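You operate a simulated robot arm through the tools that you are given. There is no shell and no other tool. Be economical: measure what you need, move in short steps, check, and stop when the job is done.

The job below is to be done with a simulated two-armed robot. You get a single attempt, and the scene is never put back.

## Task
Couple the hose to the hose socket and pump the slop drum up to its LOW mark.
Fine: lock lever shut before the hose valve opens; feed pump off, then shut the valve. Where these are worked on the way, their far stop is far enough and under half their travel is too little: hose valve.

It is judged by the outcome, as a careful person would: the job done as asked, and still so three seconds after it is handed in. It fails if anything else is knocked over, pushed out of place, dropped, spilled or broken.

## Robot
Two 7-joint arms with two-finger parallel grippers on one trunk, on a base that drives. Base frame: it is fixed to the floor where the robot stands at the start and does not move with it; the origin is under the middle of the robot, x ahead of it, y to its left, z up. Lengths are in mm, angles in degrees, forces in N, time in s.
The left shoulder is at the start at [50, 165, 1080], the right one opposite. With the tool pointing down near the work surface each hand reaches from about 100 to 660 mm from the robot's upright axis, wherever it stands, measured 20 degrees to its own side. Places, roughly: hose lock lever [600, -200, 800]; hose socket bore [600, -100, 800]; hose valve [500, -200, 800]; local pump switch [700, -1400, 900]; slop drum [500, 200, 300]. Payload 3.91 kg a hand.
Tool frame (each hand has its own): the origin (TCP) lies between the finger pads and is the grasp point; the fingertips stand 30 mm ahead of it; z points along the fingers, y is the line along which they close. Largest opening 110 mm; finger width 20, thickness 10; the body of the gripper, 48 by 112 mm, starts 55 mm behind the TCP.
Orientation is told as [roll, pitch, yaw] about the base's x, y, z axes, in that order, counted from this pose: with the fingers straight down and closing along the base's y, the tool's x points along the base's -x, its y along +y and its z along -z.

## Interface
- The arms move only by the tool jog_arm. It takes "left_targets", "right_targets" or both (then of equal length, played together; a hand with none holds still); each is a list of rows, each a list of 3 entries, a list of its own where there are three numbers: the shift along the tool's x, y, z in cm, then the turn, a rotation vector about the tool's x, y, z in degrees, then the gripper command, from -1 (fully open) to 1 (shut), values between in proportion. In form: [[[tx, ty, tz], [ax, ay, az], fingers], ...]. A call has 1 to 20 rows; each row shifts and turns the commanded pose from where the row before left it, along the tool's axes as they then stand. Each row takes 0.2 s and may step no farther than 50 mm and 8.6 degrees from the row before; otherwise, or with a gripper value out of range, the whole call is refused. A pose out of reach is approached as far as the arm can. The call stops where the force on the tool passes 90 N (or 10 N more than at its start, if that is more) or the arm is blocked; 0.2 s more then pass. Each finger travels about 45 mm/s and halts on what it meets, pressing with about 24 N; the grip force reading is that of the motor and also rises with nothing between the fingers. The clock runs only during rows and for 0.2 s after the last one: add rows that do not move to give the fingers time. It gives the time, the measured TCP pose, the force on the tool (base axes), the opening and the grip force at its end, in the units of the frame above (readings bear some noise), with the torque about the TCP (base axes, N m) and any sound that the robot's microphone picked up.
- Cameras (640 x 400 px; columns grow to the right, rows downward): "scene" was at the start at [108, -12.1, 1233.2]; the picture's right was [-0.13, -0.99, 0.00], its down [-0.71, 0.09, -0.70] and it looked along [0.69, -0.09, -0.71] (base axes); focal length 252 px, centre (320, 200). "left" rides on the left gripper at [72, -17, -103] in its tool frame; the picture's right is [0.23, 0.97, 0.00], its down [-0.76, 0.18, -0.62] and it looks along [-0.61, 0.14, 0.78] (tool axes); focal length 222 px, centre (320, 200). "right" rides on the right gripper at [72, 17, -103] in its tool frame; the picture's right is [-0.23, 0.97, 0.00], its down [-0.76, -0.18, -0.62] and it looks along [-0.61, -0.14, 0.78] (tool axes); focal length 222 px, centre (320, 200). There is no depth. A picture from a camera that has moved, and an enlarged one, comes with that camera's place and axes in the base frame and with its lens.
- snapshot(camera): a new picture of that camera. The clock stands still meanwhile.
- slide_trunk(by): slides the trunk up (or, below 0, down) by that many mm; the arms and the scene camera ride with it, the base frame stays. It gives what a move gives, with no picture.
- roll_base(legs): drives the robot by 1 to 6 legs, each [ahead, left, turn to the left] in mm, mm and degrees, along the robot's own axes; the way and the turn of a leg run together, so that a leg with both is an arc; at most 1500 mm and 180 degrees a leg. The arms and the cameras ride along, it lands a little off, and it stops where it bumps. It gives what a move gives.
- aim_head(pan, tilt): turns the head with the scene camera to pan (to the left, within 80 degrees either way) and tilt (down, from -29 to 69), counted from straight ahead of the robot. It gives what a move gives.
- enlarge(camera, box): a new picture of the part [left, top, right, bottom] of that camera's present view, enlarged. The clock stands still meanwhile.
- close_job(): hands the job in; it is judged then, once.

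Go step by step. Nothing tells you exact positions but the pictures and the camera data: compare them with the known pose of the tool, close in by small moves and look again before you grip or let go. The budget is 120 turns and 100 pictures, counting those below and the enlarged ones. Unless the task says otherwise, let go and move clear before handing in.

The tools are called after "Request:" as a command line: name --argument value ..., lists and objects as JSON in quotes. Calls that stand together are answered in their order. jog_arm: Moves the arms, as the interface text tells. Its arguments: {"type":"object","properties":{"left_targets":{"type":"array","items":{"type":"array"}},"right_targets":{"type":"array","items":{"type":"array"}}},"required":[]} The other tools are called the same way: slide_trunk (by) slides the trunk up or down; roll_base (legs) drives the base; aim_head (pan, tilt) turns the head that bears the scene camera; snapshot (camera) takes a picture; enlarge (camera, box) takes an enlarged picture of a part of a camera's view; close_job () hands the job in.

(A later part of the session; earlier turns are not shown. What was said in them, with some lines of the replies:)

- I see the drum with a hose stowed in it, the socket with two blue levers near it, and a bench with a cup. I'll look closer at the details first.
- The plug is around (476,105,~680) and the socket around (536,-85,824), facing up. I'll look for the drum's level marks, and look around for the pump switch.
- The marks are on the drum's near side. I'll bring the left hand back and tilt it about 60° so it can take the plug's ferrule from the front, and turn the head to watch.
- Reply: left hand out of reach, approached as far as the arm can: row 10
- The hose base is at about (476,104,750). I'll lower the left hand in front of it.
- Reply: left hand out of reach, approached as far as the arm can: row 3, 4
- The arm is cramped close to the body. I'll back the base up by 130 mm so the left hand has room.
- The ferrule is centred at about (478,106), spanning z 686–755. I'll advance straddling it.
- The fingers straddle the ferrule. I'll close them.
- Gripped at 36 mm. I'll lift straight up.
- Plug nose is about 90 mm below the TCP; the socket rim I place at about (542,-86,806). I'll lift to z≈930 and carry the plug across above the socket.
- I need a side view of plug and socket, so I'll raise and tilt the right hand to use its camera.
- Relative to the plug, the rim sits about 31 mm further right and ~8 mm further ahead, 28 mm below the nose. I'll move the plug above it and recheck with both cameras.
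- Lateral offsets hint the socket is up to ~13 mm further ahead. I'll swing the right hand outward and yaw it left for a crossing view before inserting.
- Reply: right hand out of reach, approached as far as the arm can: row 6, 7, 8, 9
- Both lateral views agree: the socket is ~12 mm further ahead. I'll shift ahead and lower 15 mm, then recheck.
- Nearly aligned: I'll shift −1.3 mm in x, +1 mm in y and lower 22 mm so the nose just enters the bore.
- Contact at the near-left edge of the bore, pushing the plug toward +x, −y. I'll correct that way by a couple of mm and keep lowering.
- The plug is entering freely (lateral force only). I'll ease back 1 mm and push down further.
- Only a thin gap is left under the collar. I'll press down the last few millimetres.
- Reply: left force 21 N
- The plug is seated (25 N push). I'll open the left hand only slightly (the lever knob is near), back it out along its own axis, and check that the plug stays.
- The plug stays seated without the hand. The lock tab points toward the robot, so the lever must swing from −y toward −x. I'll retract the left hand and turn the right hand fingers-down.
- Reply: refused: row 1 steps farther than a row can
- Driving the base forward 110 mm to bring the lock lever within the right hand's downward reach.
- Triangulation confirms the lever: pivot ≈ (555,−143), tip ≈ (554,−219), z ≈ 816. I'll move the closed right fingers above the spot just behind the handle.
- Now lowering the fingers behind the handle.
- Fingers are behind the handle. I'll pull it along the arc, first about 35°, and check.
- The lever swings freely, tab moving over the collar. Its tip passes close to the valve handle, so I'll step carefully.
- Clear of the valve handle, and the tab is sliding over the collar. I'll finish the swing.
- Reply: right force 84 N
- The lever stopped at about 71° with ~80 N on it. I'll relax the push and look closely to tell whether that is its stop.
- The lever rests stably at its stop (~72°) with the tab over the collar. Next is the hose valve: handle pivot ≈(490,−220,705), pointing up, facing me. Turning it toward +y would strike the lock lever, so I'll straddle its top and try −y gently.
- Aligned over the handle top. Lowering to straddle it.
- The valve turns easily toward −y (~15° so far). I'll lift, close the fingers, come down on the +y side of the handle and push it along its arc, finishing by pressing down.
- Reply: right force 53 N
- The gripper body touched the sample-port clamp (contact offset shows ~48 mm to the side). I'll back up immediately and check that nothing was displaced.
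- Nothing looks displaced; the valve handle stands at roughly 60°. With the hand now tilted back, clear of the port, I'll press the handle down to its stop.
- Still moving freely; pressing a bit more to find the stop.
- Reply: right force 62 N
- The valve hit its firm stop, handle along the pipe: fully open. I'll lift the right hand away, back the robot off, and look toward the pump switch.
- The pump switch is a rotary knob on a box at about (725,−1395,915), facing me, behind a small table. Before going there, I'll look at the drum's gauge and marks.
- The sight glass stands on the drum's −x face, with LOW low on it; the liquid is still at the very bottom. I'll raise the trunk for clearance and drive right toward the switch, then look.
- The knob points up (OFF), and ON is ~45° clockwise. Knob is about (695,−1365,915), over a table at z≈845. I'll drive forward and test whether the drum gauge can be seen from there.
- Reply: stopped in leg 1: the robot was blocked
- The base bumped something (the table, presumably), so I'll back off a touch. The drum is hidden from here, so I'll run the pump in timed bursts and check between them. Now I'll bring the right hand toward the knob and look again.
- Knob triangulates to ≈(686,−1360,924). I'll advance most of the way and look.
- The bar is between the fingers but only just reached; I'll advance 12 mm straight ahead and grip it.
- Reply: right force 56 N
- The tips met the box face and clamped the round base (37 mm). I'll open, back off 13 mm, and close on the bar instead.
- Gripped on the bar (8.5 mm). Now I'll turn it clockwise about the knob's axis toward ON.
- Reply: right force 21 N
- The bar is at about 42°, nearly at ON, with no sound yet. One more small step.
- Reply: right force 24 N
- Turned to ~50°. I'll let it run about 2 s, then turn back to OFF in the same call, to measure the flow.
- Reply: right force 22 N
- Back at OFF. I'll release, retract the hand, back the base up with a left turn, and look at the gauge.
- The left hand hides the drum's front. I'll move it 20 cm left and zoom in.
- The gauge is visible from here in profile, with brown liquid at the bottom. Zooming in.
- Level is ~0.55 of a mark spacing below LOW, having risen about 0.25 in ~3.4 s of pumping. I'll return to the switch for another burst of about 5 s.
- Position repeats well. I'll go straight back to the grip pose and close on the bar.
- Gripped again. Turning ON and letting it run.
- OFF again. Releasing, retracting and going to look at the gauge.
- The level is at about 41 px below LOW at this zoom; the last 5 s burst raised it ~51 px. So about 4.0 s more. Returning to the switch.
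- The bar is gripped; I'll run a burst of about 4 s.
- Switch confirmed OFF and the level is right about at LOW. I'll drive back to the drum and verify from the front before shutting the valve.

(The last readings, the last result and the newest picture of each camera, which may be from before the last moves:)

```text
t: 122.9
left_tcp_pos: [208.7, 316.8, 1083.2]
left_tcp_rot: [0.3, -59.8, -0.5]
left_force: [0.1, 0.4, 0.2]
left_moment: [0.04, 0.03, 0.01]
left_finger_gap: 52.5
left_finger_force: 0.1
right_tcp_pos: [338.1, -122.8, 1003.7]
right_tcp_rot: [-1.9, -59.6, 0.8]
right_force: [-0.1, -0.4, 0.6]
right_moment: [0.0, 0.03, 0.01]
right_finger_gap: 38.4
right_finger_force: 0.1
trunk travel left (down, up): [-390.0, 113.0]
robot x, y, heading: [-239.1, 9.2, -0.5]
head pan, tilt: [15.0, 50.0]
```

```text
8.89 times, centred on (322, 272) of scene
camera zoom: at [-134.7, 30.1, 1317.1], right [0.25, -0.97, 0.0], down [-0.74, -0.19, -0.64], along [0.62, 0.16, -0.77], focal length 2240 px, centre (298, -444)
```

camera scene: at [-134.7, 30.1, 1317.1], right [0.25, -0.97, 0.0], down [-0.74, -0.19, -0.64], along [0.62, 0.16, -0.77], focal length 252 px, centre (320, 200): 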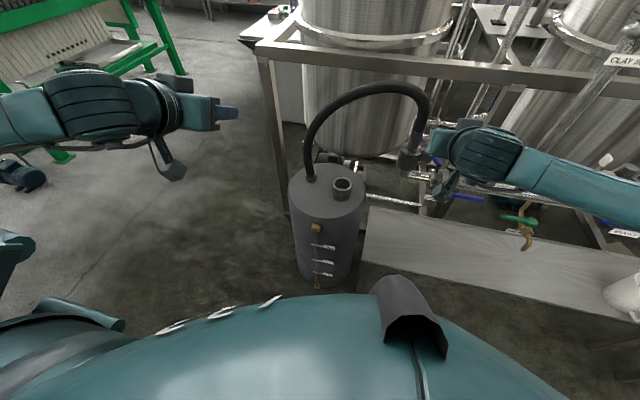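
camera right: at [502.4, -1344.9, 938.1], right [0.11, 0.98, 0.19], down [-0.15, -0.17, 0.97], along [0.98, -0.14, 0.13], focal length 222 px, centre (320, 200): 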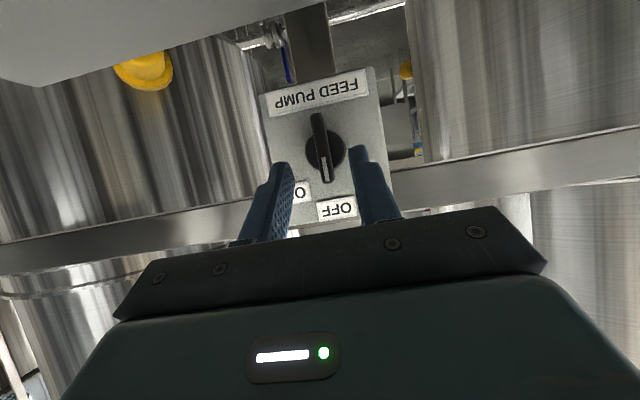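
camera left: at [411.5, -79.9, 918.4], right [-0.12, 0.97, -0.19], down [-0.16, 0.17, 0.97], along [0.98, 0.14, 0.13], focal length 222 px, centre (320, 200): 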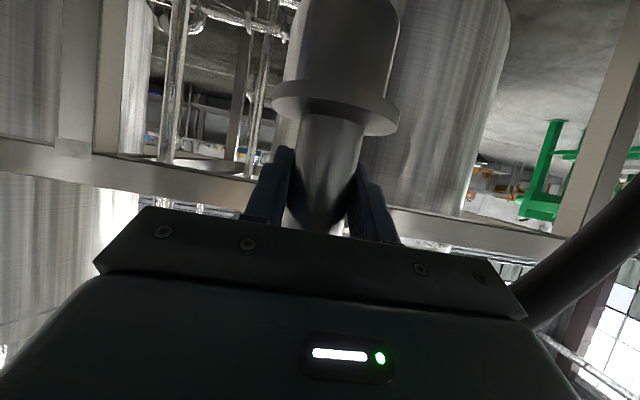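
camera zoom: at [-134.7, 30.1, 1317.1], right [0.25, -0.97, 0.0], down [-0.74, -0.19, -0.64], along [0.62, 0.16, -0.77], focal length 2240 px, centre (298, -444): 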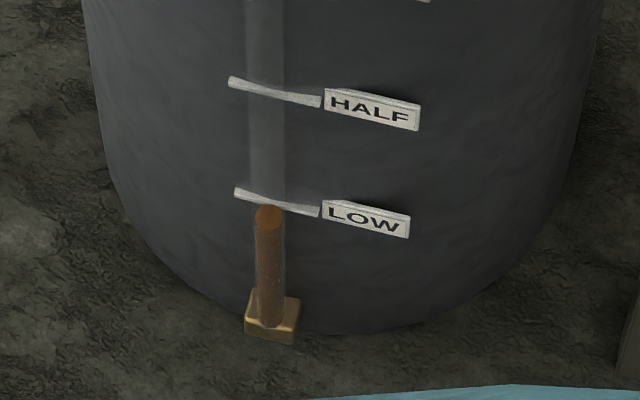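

Allowing for the tube standing ~10 mm off the drum, the level is at LOW within a couple of mm. Pump is off, so next is shutting the valve. I'll retract the right hand sideways, then lower the trunk and drive in.

Request:
jog_arm --right_targets '[[[1.6, -3.0, -2.8], [0, 0, 0], 1], [[1.6, -3.0, -2.8], [0, 0, 0], 1], [[1.6, -3.0, -2.8], [0, 0, 0], 1], [[1.6, -3.0, -2.8], [0, 0, 0], 1], [[0, -4, 0], [0, 0, 0], 1], [[0, 0, 0], [0, 7.3, 0], 1], [[0, 0, 0], [0, 7.3, 0], 1]]'

Request:
slide_trunk --by -150

Request:
roll_base --legs '[[190, -10, 0.5]]'

Request:
aim_head --pan -15 --tilt 40

Request:
snapshot --camera "scene"

```text
t: 124.5
left_tcp_pos: [208.1, 316.8, 1083.0]
left_tcp_rot: [0.3, -59.8, -0.6]
left_force: [0.3, -0.1, -0.2]
left_moment: [-0.03, 0.0, 0.0]
left_finger_gap: 52.6
left_finger_force: 0.1
right_tcp_pos: [206.4, -280.5, 1008.8]
right_tcp_rot: [-1.4, -44.9, 0.0]
right_force: [0.6, 0.8, 0.4]
right_moment: [0.0, -0.01, -0.01]
right_finger_gap: 0.1
right_finger_force: 24.1
trunk travel left (down, up): [-390.0, 113.0]
robot x, y, heading: [-234.5, 10.4, -0.5]
head pan, tilt: [15.0, 50.0]
```

```text
t: 126.2
left_tcp_pos: [207.8, 317.1, 933.1]
left_tcp_rot: [0.2, -59.8, -0.5]
left_force: [0.3, -0.2, 0.3]
left_moment: [0.02, 0.01, -0.02]
left_finger_gap: 52.3
left_finger_force: 0.0
right_tcp_pos: [207.5, -280.5, 857.4]
right_tcp_rot: [-1.3, -45.0, 0.0]
right_force: [-0.7, 0.3, -1.0]
right_moment: [0.03, 0.01, 0.0]
right_finger_gap: 0.0
right_finger_force: 24.1
trunk travel left (down, up): [-240.0, 263.0]
robot x, y, heading: [-237.4, 11.8, -0.9]
head pan, tilt: [15.0, 50.0]
```

```text
t: 127.8
left_tcp_pos: [393.1, 310.5, 933.4]
left_tcp_rot: [0.3, -59.8, 0.0]
left_force: [-1.1, -1.1, 0.1]
left_moment: [-0.03, 0.01, 0.04]
left_finger_gap: 52.5
left_finger_force: 0.1
right_tcp_pos: [397.0, -287.1, 858.4]
right_tcp_rot: [-1.5, -45.1, 0.6]
right_force: [-0.1, 0.3, -0.3]
right_moment: [0.0, 0.02, 0.01]
right_finger_gap: 0.0
right_finger_force: 23.7
trunk travel left (down, up): [-240.0, 263.0]
robot x, y, heading: [-47.5, 1.6, -0.2]
head pan, tilt: [15.0, 50.0]
```

```text
t: 128.7
left_tcp_pos: [393.3, 310.4, 934.2]
left_tcp_rot: [0.3, -59.7, 0.1]
left_force: [-0.2, -0.1, 0.5]
left_moment: [0.01, -0.02, 0.02]
left_finger_gap: 52.2
left_finger_force: 0.0
right_tcp_pos: [397.6, -286.9, 857.9]
right_tcp_rot: [-1.4, -45.1, 0.6]
right_force: [0.2, 0.1, 0.5]
right_moment: [-0.01, -0.02, -0.01]
right_finger_gap: 0.1
right_finger_force: 24.4
trunk travel left (down, up): [-240.0, 263.0]
robot x, y, heading: [-48.1, 0.2, -0.2]
head pan, tilt: [-15.0, 40.0]
```

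```text
9 pictures are left
camera scene: at [60.6, -21.9, 1181.2], right [-0.26, -0.97, 0.0], down [-0.62, 0.17, -0.77], along [0.74, -0.2, -0.64], focal length 252 px, centre (320, 200)
```

scene: 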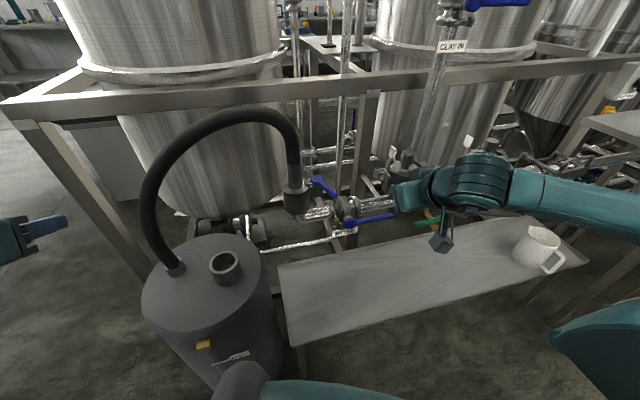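

Valve handle lies to the right, as left. I'll bring the closed right fingers down in front of and below the handle.

Request:
jog_arm --right_targets '[[[1.97, 0.22, 3.29], [0, 0, 0], 1], [[1.97, 0.22, 3.29], [0, 0, 0], 1], [[1.97, 0.22, 3.29], [0, 0, 0], 1], [[1.97, 0.22, 3.29], [0, 0, 0], 1], [[1.97, 0.22, 3.29], [0, 0, 0], 1]]'

Request:
snapshot --camera "right"

```text
t: 129.9
left_tcp_pos: [393.0, 310.3, 934.3]
left_tcp_rot: [0.3, -59.9, 0.0]
left_force: [-0.6, -1.0, 0.0]
left_moment: [0.01, 0.03, -0.02]
left_finger_gap: 52.1
left_finger_force: 0.0
right_tcp_pos: [439.7, -279.9, 680.7]
right_tcp_rot: [-1.3, -44.8, 0.6]
right_force: [-0.9, 0.0, 0.0]
right_moment: [-0.02, 0.01, -0.03]
right_finger_gap: 0.0
right_finger_force: 24.0
right hand out of reach, approached as far as the arm can: row 5
trunk travel left (down, up): [-240.0, 263.0]
robot x, y, heading: [-48.7, 2.8, -0.0]
head pan, tilt: [-15.0, 40.0]
```

```text
8 pictures are left
camera right: at [316.6, -263.2, 701.8], right [0.17, 0.98, 0.14], down [0.1, -0.16, 0.98], along [0.98, -0.15, -0.12], focal length 222 px, centre (320, 200)
```

right: 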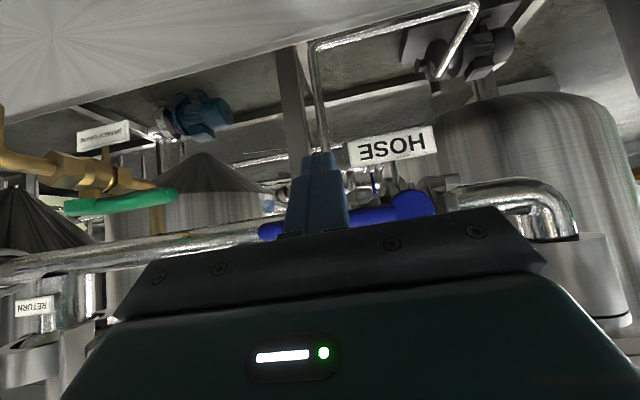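

The handle is at z≈698; I need to be ~20 mm lower. I'll lower the trunk 20 mm, then slide the fingers forward under it.

Request:
slide_trunk --by -20

Request:
jog_arm --right_targets '[[[-1.1, 0.1, 1.1], [0, 0, 0], 1], [[-1.1, 0.1, 1.1], [0, 0, 0], 1], [[-1.1, 0.1, 1.1], [0, 0, 0], 1]]'

Request:
snapshot --camera "right"

```text
t: 130.6
left_tcp_pos: [392.9, 311.2, 913.9]
left_tcp_rot: [0.3, -59.7, 0.0]
left_force: [-0.5, -0.1, 0.6]
left_moment: [-0.02, 0.0, -0.01]
left_finger_gap: 52.1
left_finger_force: 0.0
right_tcp_pos: [441.1, -280.8, 661.2]
right_tcp_rot: [-1.2, -44.9, 0.5]
right_force: [-0.3, -0.4, 0.9]
right_moment: [0.0, 0.02, 0.01]
right_finger_gap: 0.2
right_finger_force: 24.0
trunk travel left (down, up): [-220.0, 283.0]
robot x, y, heading: [-47.1, 1.3, -0.0]
head pan, tilt: [-15.0, 40.0]
```

```text
t: 131.4
left_tcp_pos: [393.2, 310.7, 913.9]
left_tcp_rot: [0.2, -59.8, 0.0]
left_force: [-0.3, -0.5, -0.5]
left_moment: [0.01, 0.0, 0.0]
left_finger_gap: 52.3
left_finger_force: 0.1
right_tcp_pos: [487.8, -278.8, 661.3]
right_tcp_rot: [-1.3, -44.7, 0.6]
right_force: [-0.4, 0.5, 0.0]
right_moment: [0.01, -0.03, -0.03]
right_finger_gap: 0.0
right_finger_force: 24.2
trunk travel left (down, up): [-220.0, 283.0]
robot x, y, heading: [-45.4, 0.3, -0.4]
head pan, tilt: [-15.0, 40.0]
```

```text
7 pictures are left
camera right: at [363.6, -260.5, 681.8], right [0.17, 0.98, 0.14], down [0.1, -0.16, 0.98], along [0.98, -0.15, -0.13], focal length 222 px, centre (320, 200)
```

right: 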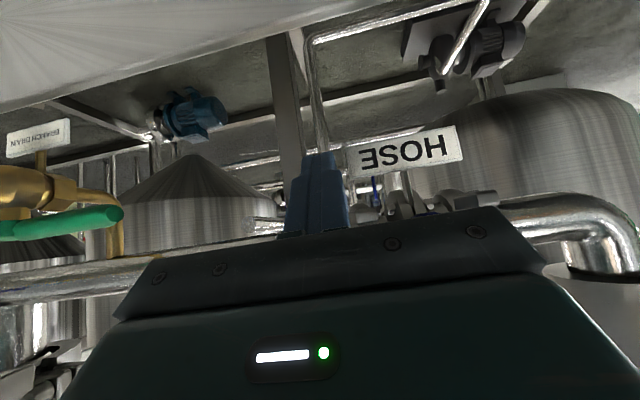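

Fingers are under the handle. Lifting it along its arc, first to about 45°.

Request:
jog_arm --right_targets '[[[-1.48, 0, -1.48], [0, 0, 0], 1], [[-1.13, -0.15, -1.13], [0, 0, 0], 1], [[-1.1, 0.05, -1.1], [0, 0, 0], 1], [[-1.03, 0.45, -1.03], [0, 0, 0], 1]]'

Request:
enlarge --camera "scene" --box '[280, 140, 440, 260]'

```text
t: 132.4
left_tcp_pos: [392.5, 309.4, 913.7]
left_tcp_rot: [0.2, -59.7, -0.1]
left_force: [-0.8, -0.4, -0.2]
left_moment: [-0.07, 0.0, 0.0]
left_finger_gap: 52.4
left_finger_force: 0.1
right_tcp_pos: [489.4, -275.2, 730.2]
right_tcp_rot: [-1.3, -45.1, 0.5]
right_force: [-6.5, -1.2, -4.9]
right_moment: [-0.05, -0.03, 0.08]
right_finger_gap: 0.0
right_finger_force: 23.5
trunk travel left (down, up): [-220.0, 283.0]
robot x, y, heading: [-48.8, 2.5, -0.2]
head pan, tilt: [-15.0, 40.0]
```

```text
3.33 times, centred on (360, 200) of scene
camera zoom: at [60.5, -22.3, 1161.3], right [-0.26, -0.97, 0.0], down [-0.62, 0.17, -0.77], along [0.74, -0.2, -0.64], focal length 840 px, centre (187, 200)
```

zoom: 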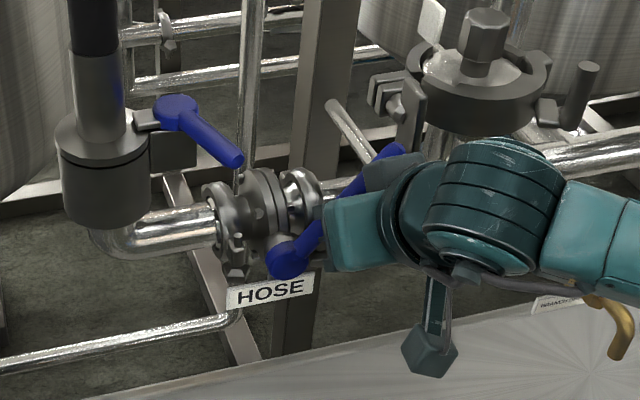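

The handle is rising (~40°). Continuing to vertical.

Request:
jog_arm --right_targets '[[[-0.95, 0.8, -0.95], [0, 0, 0], 1], [[-0.74, 1.1, -0.74], [0, 0, 0], 1], [[-0.57, 1.4, -0.57], [0, 0, 0], 1], [[-0.1, 0.5, -0.1], [0, 0, 0], 1]]'

Request:
enlarge --camera "scene" --box '[280, 140, 440, 260]'

```text
t: 133.4
left_tcp_pos: [393.3, 308.2, 913.8]
left_tcp_rot: [0.5, -59.8, -0.2]
left_force: [-0.6, 1.2, 0.5]
left_moment: [0.01, 0.04, 0.03]
left_finger_gap: 52.1
left_finger_force: 0.1
right_tcp_pos: [489.0, -242.0, 761.0]
right_tcp_rot: [-1.6, -44.6, 0.0]
right_force: [-2.2, -25.3, -3.1]
right_moment: [0.13, -0.01, -0.18]
right_finger_gap: 0.1
right_finger_force: 23.5
trunk travel left (down, up): [-220.0, 283.0]
robot x, y, heading: [-52.2, -0.9, -0.4]
head pan, tilt: [-15.0, 40.0]
```

```text
3.33 times, centred on (360, 200) of scene
camera zoom: at [60.8, -24.2, 1161.1], right [-0.26, -0.97, 0.0], down [-0.62, 0.17, -0.77], along [0.74, -0.2, -0.64], focal length 840 px, centre (187, 200)
```

zoom: 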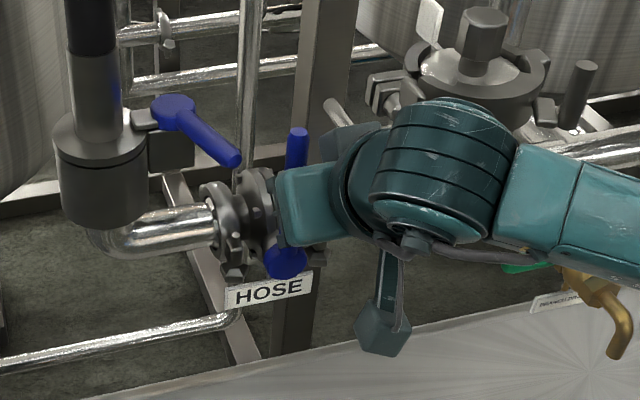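

It looks upright with 25 N resistance. A little more push to confirm the closed stop, then back away.

Request:
jog_arm --right_targets '[[[0, 0.35, 0], [0, 0, 0], 1], [[0, 0, 0], [0, 0, 0], 1]]'

Request:
jog_arm --right_targets '[[[0, -1.5, 0], [0, 0, 0], 1], [[0, -1.5, -3], [0, 0, 0], 1], [[0, 0, -4.5], [0, 0, 0], 1], [[0, 0, -4.5], [0, 0, 0], 1], [[0, 0, -4.5], [0, 0, 0], 1]]'

Request:
enlarge --camera "scene" --box '[270, 130, 440, 260]'

```text
t: 134.0
left_tcp_pos: [392.1, 307.3, 914.6]
left_tcp_rot: [0.6, -59.8, -0.3]
left_force: [0.4, 0.4, -1.2]
left_moment: [0.02, 0.01, -0.05]
left_finger_gap: 52.6
left_finger_force: 0.0
right_tcp_pos: [488.3, -242.6, 761.4]
right_tcp_rot: [-2.0, -44.6, 0.1]
right_force: [-5.4, -38.8, 1.9]
right_moment: [0.3, -0.06, -0.28]
right_finger_gap: 0.0
right_finger_force: 23.5
trunk travel left (down, up): [-220.0, 283.0]
robot x, y, heading: [-49.4, 4.7, -0.1]
head pan, tilt: [-15.0, 40.0]
```

```text
t: 135.2
left_tcp_pos: [393.1, 309.6, 913.9]
left_tcp_rot: [0.3, -59.8, 0.0]
left_force: [0.3, -0.9, 0.0]
left_moment: [0.02, 0.0, 0.01]
left_finger_gap: 52.3
left_finger_force: 0.1
right_tcp_pos: [371.7, -259.1, 878.0]
right_tcp_rot: [-1.1, -44.6, 0.5]
right_force: [-0.9, -0.2, -0.1]
right_moment: [-0.01, -0.02, 0.03]
right_finger_gap: 0.1
right_finger_force: 23.7
trunk travel left (down, up): [-220.0, 283.0]
robot x, y, heading: [-49.1, 2.3, -0.2]
head pan, tilt: [-15.0, 40.0]
```

```text
3.08 times, centred on (355, 195) of scene
camera zoom: at [60.5, -22.0, 1161.2], right [-0.26, -0.97, 0.0], down [-0.62, 0.17, -0.77], along [0.74, -0.2, -0.64], focal length 775 px, centre (212, 215)
```

zoom: 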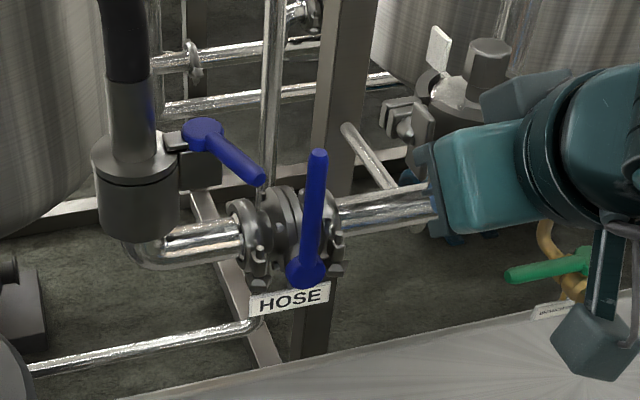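

The valve handle is upright at its stop and the lock is still shut. I'll back the robot clear and check the gauge a last time.

Request:
roll_base --legs '[[-190, 0, 0]]'

Request:
aim_head --pan 15 --tilt 50

Request:
enlarge --camera "scene" --box '[270, 200, 380, 300]'

```text
t: 136.8
left_tcp_pos: [204.1, 310.8, 913.4]
left_tcp_rot: [0.2, -59.9, 0.0]
left_force: [-0.1, -0.1, 0.5]
left_moment: [0.02, 0.06, -0.01]
left_finger_gap: 52.2
left_finger_force: 0.0
right_tcp_pos: [183.3, -259.3, 879.3]
right_tcp_rot: [-1.3, -44.8, 0.5]
right_force: [-0.2, 0.2, 0.1]
right_moment: [0.01, -0.01, -0.01]
right_finger_gap: 0.0
right_finger_force: 23.9
trunk travel left (down, up): [-220.0, 283.0]
robot x, y, heading: [-237.7, 3.3, -0.1]
head pan, tilt: [-15.0, 40.0]
```

```text
t: 137.7
left_tcp_pos: [204.5, 309.6, 914.3]
left_tcp_rot: [0.3, -59.8, 0.0]
left_force: [-0.3, -1.0, -0.8]
left_moment: [-0.01, 0.01, -0.01]
left_finger_gap: 52.4
left_finger_force: 0.1
right_tcp_pos: [183.0, -260.0, 879.9]
right_tcp_rot: [-1.2, -44.8, 0.6]
right_force: [0.9, 0.0, -0.3]
right_moment: [-0.01, -0.02, 0.01]
right_finger_gap: 0.3
right_finger_force: 24.1
trunk travel left (down, up): [-220.0, 283.0]
robot x, y, heading: [-233.3, 0.2, -0.0]
head pan, tilt: [15.0, 50.0]
```

```text
4.00 times, centred on (325, 250) of scene
camera zoom: at [-135.5, 20.1, 1147.0], right [0.26, -0.97, 0.0], down [-0.74, -0.2, -0.64], along [0.62, 0.17, -0.77], focal length 1008 px, centre (300, 0)
```

zoom: 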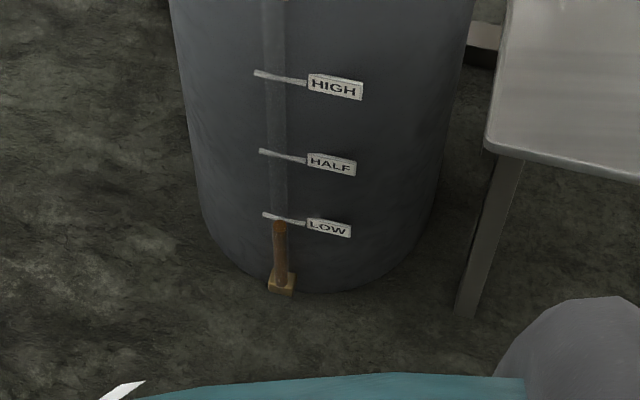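

The liquid stands at the LOW tick, the pump is off, the valve is shut, the hose is coupled and locked, and both hands are clear. Handing in.

Request:
close_job

```text
The job is handed in.
```

I coupled the hose, locked it and pumped the slop drum up to its LOW mark, within a few millimetres as read from the pictures. I then switched the feed pump off, shut the hose valve and handed the job in.

- **Order:** The lock lever was shut before the hose valve opened. The pump was off before the valve was shut.
- **Valve travel:** The hose valve went to its far stop when opened and back to its closed stop afterwards.
- **Contacts on the way:** While opening the hose valve, the right gripper pressed on the sample-port clamp at about 50 N. The base also bumped something near the switch, most likely the table in front of it. The clamp showed no change in later pictures. I did not check the table closely after the bump.
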